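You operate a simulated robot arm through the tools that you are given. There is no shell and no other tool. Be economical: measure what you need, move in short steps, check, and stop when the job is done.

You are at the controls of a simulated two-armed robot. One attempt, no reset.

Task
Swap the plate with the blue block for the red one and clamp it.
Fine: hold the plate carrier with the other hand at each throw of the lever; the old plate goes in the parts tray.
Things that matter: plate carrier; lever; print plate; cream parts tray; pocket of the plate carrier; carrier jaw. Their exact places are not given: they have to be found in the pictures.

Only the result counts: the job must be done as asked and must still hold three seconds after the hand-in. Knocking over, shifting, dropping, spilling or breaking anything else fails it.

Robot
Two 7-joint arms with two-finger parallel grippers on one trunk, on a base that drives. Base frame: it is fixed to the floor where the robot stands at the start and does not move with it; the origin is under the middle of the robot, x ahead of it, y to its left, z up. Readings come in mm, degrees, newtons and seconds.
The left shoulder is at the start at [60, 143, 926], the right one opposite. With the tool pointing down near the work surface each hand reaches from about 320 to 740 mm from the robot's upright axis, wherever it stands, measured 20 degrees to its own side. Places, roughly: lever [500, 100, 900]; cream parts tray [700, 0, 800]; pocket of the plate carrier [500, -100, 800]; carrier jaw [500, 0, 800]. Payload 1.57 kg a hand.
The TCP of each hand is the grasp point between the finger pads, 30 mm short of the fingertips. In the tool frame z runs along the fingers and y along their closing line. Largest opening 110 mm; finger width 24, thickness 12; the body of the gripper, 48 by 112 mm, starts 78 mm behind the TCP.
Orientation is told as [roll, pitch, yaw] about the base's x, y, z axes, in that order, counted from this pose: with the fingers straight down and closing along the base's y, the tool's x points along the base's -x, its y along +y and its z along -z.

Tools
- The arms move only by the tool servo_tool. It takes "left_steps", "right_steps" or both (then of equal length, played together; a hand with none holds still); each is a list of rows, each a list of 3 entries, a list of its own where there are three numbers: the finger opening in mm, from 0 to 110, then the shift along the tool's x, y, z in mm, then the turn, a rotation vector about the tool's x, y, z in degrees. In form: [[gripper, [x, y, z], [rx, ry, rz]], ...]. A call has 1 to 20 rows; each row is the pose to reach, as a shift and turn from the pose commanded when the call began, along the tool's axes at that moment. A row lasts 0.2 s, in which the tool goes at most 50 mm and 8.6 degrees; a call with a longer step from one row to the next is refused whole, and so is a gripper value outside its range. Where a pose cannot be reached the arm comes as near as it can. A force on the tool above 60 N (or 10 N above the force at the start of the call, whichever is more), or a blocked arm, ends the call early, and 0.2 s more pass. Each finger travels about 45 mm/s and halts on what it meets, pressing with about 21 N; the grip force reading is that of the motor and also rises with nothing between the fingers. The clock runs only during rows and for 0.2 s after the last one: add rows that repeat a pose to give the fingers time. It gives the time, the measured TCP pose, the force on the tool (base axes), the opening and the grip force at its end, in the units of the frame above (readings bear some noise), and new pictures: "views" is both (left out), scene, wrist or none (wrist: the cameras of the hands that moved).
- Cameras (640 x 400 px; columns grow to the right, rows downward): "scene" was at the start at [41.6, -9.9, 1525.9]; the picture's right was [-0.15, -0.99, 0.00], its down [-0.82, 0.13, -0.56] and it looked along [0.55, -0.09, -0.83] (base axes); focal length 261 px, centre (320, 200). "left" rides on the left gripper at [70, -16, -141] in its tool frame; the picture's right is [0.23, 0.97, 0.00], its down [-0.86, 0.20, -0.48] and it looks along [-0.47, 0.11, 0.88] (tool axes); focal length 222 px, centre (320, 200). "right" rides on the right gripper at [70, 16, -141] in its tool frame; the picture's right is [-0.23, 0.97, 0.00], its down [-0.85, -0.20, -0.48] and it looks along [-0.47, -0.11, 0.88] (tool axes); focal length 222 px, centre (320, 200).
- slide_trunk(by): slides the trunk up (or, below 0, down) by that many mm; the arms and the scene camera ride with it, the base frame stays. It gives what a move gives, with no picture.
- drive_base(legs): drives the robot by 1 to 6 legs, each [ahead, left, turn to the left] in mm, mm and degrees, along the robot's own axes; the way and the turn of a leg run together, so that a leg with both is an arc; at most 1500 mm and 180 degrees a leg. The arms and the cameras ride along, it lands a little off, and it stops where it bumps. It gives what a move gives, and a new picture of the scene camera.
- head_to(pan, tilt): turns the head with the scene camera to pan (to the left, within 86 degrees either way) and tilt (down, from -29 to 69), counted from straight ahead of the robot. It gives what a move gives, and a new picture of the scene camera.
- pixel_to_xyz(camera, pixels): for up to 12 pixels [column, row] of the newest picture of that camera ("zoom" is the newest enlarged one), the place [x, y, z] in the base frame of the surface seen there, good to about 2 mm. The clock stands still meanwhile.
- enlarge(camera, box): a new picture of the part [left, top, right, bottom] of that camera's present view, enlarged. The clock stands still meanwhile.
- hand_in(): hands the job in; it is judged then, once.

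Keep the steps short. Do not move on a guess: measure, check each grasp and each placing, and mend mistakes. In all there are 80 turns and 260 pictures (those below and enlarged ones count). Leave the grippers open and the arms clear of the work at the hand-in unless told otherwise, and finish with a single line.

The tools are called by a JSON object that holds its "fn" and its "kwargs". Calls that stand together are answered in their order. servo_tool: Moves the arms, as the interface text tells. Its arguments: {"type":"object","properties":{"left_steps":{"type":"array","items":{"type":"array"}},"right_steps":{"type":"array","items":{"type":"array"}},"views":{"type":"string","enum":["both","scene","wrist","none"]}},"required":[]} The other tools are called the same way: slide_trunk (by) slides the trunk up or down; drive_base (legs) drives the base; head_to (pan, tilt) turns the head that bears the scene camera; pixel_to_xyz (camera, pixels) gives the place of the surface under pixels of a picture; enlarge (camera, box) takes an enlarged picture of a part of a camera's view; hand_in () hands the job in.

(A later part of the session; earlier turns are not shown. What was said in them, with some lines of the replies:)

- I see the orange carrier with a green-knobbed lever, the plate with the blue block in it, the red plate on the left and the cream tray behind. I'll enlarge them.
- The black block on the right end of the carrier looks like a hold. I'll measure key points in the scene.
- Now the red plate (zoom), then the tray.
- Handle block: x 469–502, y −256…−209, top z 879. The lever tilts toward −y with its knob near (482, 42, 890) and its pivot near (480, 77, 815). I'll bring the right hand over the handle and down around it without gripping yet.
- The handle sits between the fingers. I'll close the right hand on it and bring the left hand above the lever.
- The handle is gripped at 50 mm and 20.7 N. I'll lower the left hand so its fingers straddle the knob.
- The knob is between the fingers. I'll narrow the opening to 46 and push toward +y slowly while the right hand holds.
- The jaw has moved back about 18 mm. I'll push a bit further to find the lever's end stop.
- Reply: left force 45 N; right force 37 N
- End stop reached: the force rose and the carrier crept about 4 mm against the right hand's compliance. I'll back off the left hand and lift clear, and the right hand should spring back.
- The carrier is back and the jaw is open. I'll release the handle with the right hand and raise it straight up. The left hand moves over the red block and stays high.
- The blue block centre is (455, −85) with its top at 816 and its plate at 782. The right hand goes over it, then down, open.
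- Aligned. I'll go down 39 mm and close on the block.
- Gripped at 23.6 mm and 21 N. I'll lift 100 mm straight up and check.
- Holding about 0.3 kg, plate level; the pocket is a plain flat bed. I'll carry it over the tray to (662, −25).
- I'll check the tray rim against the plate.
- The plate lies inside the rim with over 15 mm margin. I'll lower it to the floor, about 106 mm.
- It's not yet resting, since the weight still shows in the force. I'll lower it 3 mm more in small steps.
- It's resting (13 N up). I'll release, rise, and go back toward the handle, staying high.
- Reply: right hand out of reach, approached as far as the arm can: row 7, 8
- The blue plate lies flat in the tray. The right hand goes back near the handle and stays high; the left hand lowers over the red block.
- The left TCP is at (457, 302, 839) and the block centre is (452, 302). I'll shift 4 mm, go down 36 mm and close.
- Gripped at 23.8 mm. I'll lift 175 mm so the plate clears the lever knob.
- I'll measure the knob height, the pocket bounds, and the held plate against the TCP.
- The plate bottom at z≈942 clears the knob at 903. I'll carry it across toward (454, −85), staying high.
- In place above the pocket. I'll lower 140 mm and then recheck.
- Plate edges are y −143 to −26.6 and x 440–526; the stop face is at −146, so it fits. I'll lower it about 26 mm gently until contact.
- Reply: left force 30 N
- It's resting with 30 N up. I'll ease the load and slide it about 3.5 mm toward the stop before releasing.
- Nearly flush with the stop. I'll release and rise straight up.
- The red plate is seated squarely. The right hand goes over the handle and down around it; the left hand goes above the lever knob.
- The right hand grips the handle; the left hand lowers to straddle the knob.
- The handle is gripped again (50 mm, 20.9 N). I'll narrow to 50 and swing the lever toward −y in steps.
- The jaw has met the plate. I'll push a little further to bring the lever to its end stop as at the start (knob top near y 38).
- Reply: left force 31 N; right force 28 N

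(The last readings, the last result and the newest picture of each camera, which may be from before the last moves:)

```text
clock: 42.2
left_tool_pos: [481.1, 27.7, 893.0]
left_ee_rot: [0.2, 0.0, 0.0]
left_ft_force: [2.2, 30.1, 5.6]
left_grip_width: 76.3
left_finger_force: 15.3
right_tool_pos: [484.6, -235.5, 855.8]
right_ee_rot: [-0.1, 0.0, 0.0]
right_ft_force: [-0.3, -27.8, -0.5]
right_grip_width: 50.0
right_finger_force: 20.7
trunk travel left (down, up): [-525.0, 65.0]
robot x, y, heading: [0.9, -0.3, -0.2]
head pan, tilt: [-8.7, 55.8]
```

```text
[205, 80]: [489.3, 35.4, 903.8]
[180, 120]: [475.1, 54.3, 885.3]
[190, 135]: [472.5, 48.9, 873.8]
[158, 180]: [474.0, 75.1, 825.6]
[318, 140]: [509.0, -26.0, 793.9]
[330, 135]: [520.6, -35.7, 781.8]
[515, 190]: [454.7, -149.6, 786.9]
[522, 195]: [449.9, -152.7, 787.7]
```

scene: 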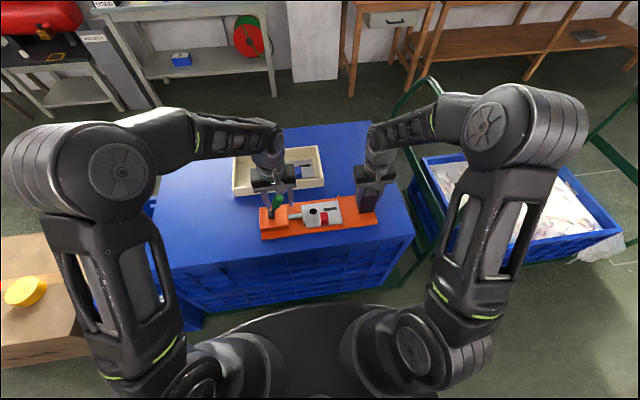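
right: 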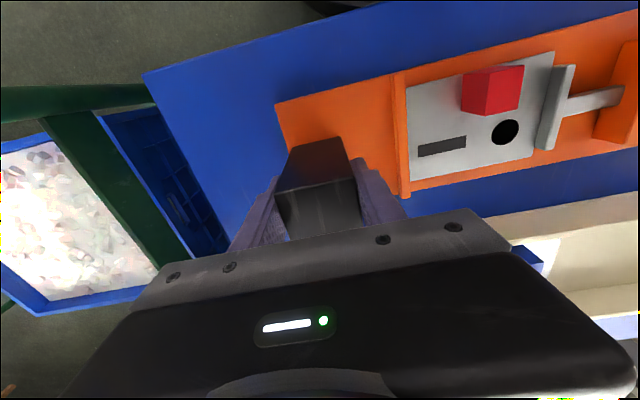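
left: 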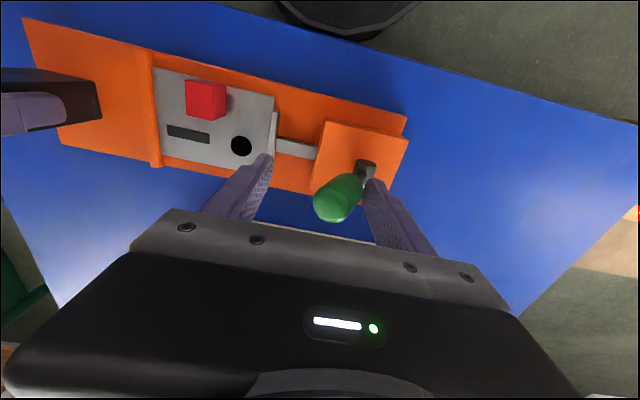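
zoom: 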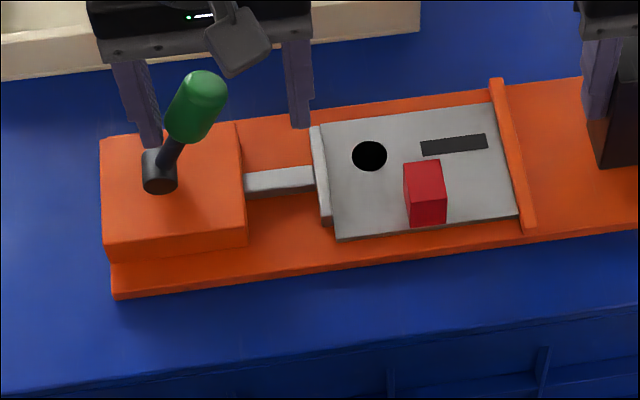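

The lever matches its starting clamped position. I'll relieve the push, open and raise the left hand while the right keeps hold.

{"fn": "servo_tool", "kwargs": {"left_steps": [[80, [0, 8, 0], [0, 0, 0]], [90, [0, 18, 0], [0, 0, 0]], [90, [0, 18, -10], [0, 0, 0]], [90, [0, 18, -45], [0, 0, 0]], [90, [0, 18, -85], [0, 0, 0]], [90, [0, 18, -110], [0, 0, 0]]], "right_steps": [[40, [0, 0, 0], [0, 0, 0]], [40, [0, 0, 0], [0, 0, 0]], [40, [0, 0, 0], [0, 0, 0]], [40, [0, 0, 0], [0, 0, 0]], [40, [0, 0, 0], [0, 0, 0]], [40, [0, 0, 0], [0, 0, 0]]], "views": "none"}}

{"fn": "enlarge", "kwargs": {"camera": "scene", "box": [240, 170, 400, 260]}}

```text
clock: 43.6
left_tool_pos: [481.1, 39.7, 1003.8]
left_ee_rot: [0.0, 0.1, -0.1]
left_ft_force: [0.2, -0.4, 0.1]
left_grip_width: 90.0
left_finger_force: 0.0
right_tool_pos: [483.9, -232.0, 855.5]
right_ee_rot: [0.1, -0.1, 0.0]
right_ft_force: [-0.9, 1.0, 0.4]
right_grip_width: 50.0
right_finger_force: 21.0
trunk travel left (down, up): [-525.0, 65.0]
robot x, y, heading: [0.2, -0.6, -0.2]
head pan, tilt: [-8.7, 55.8]
```

```text
4.00 times, centred on (320, 215) of scene
```

zoom: 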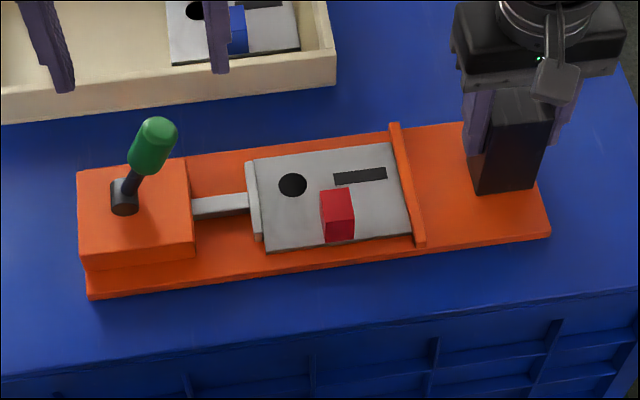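

The view matches the start picture, now with the red block clamped. I'll release the handle and pull both arms clear.

{"fn": "servo_tool", "kwargs": {"right_steps": [[70, [0, 0, 0], [0, 0, 0]], [90, [0, 0, 0], [0, 0, 0]], [110, [0, 0, 0], [0, 0, 0]], [110, [0, 0, -15], [0, 0, 0]], [110, [0, 0, -60], [0, 0, 0]], [110, [0, 0, -105], [0, 0, 0]], [110, [0, 0, -150], [0, 0, 0]], [110, [12, -25, -190], [0, 0, 0]], [110, [24, -40, -200], [0, 0, 0]]], "left_steps": [[100, [0, 20, 0], [0, 0, 0]], [110, [-10, 50, 0], [0, 0, 0]], [110, [-20, 80, 0], [0, 0, 0]], [110, [-20, 110, 0], [0, 0, 0]], [110, [-20, 130, 0], [0, 0, 0]], [110, [-20, 150, 0], [0, 0, 0]], [110, [-20, 170, 0], [0, 0, 0]], [110, [-20, 190, 0], [0, 0, 0]], [110, [-20, 190, 0], [0, 0, 0]]], "views": "scene"}}

{"fn": "enlarge", "kwargs": {"camera": "scene", "box": [220, 130, 400, 260]}}

```text
clock: 45.6
left_tool_pos: [502.3, 230.6, 1004.1]
left_ee_rot: [0.0, 0.0, 0.0]
left_ft_force: [-0.3, -0.5, -0.4]
left_grip_width: 110.0
left_finger_force: 0.1
right_tool_pos: [459.5, -274.6, 1053.7]
right_ee_rot: [0.1, 0.0, 0.0]
right_ft_force: [0.0, 0.0, 0.7]
right_grip_width: 110.3
right_finger_force: 0.0
trunk travel left (down, up): [-525.0, 65.0]
robot x, y, heading: [-0.6, -0.6, 0.0]
head pan, tilt: [-8.7, 55.8]
```

scene: 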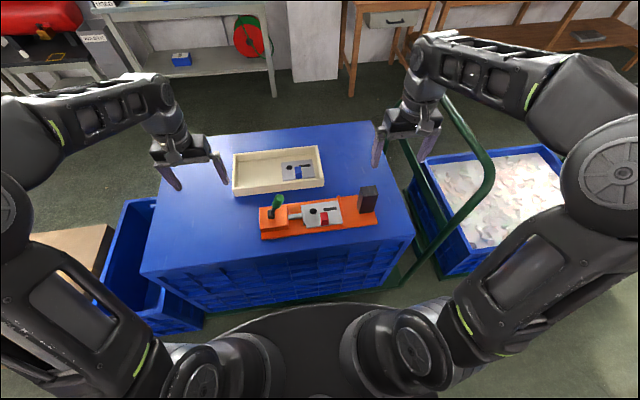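

```text
3.08 times, centred on (310, 195) of scene
```

zoom: 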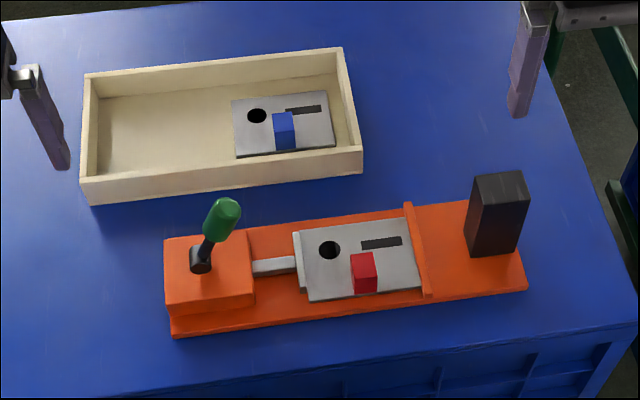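

The red plate is clamped, the blue plate is in the tray, the grippers are open and the arms are clear, so I'm handing in.

{"fn": "hand_in", "kwargs": {}}

```text
The job is handed in.
```

The red plate is clamped in the carrier and the blue plate lies in the cream parts tray; the other hand held the carrier at both lever throws.
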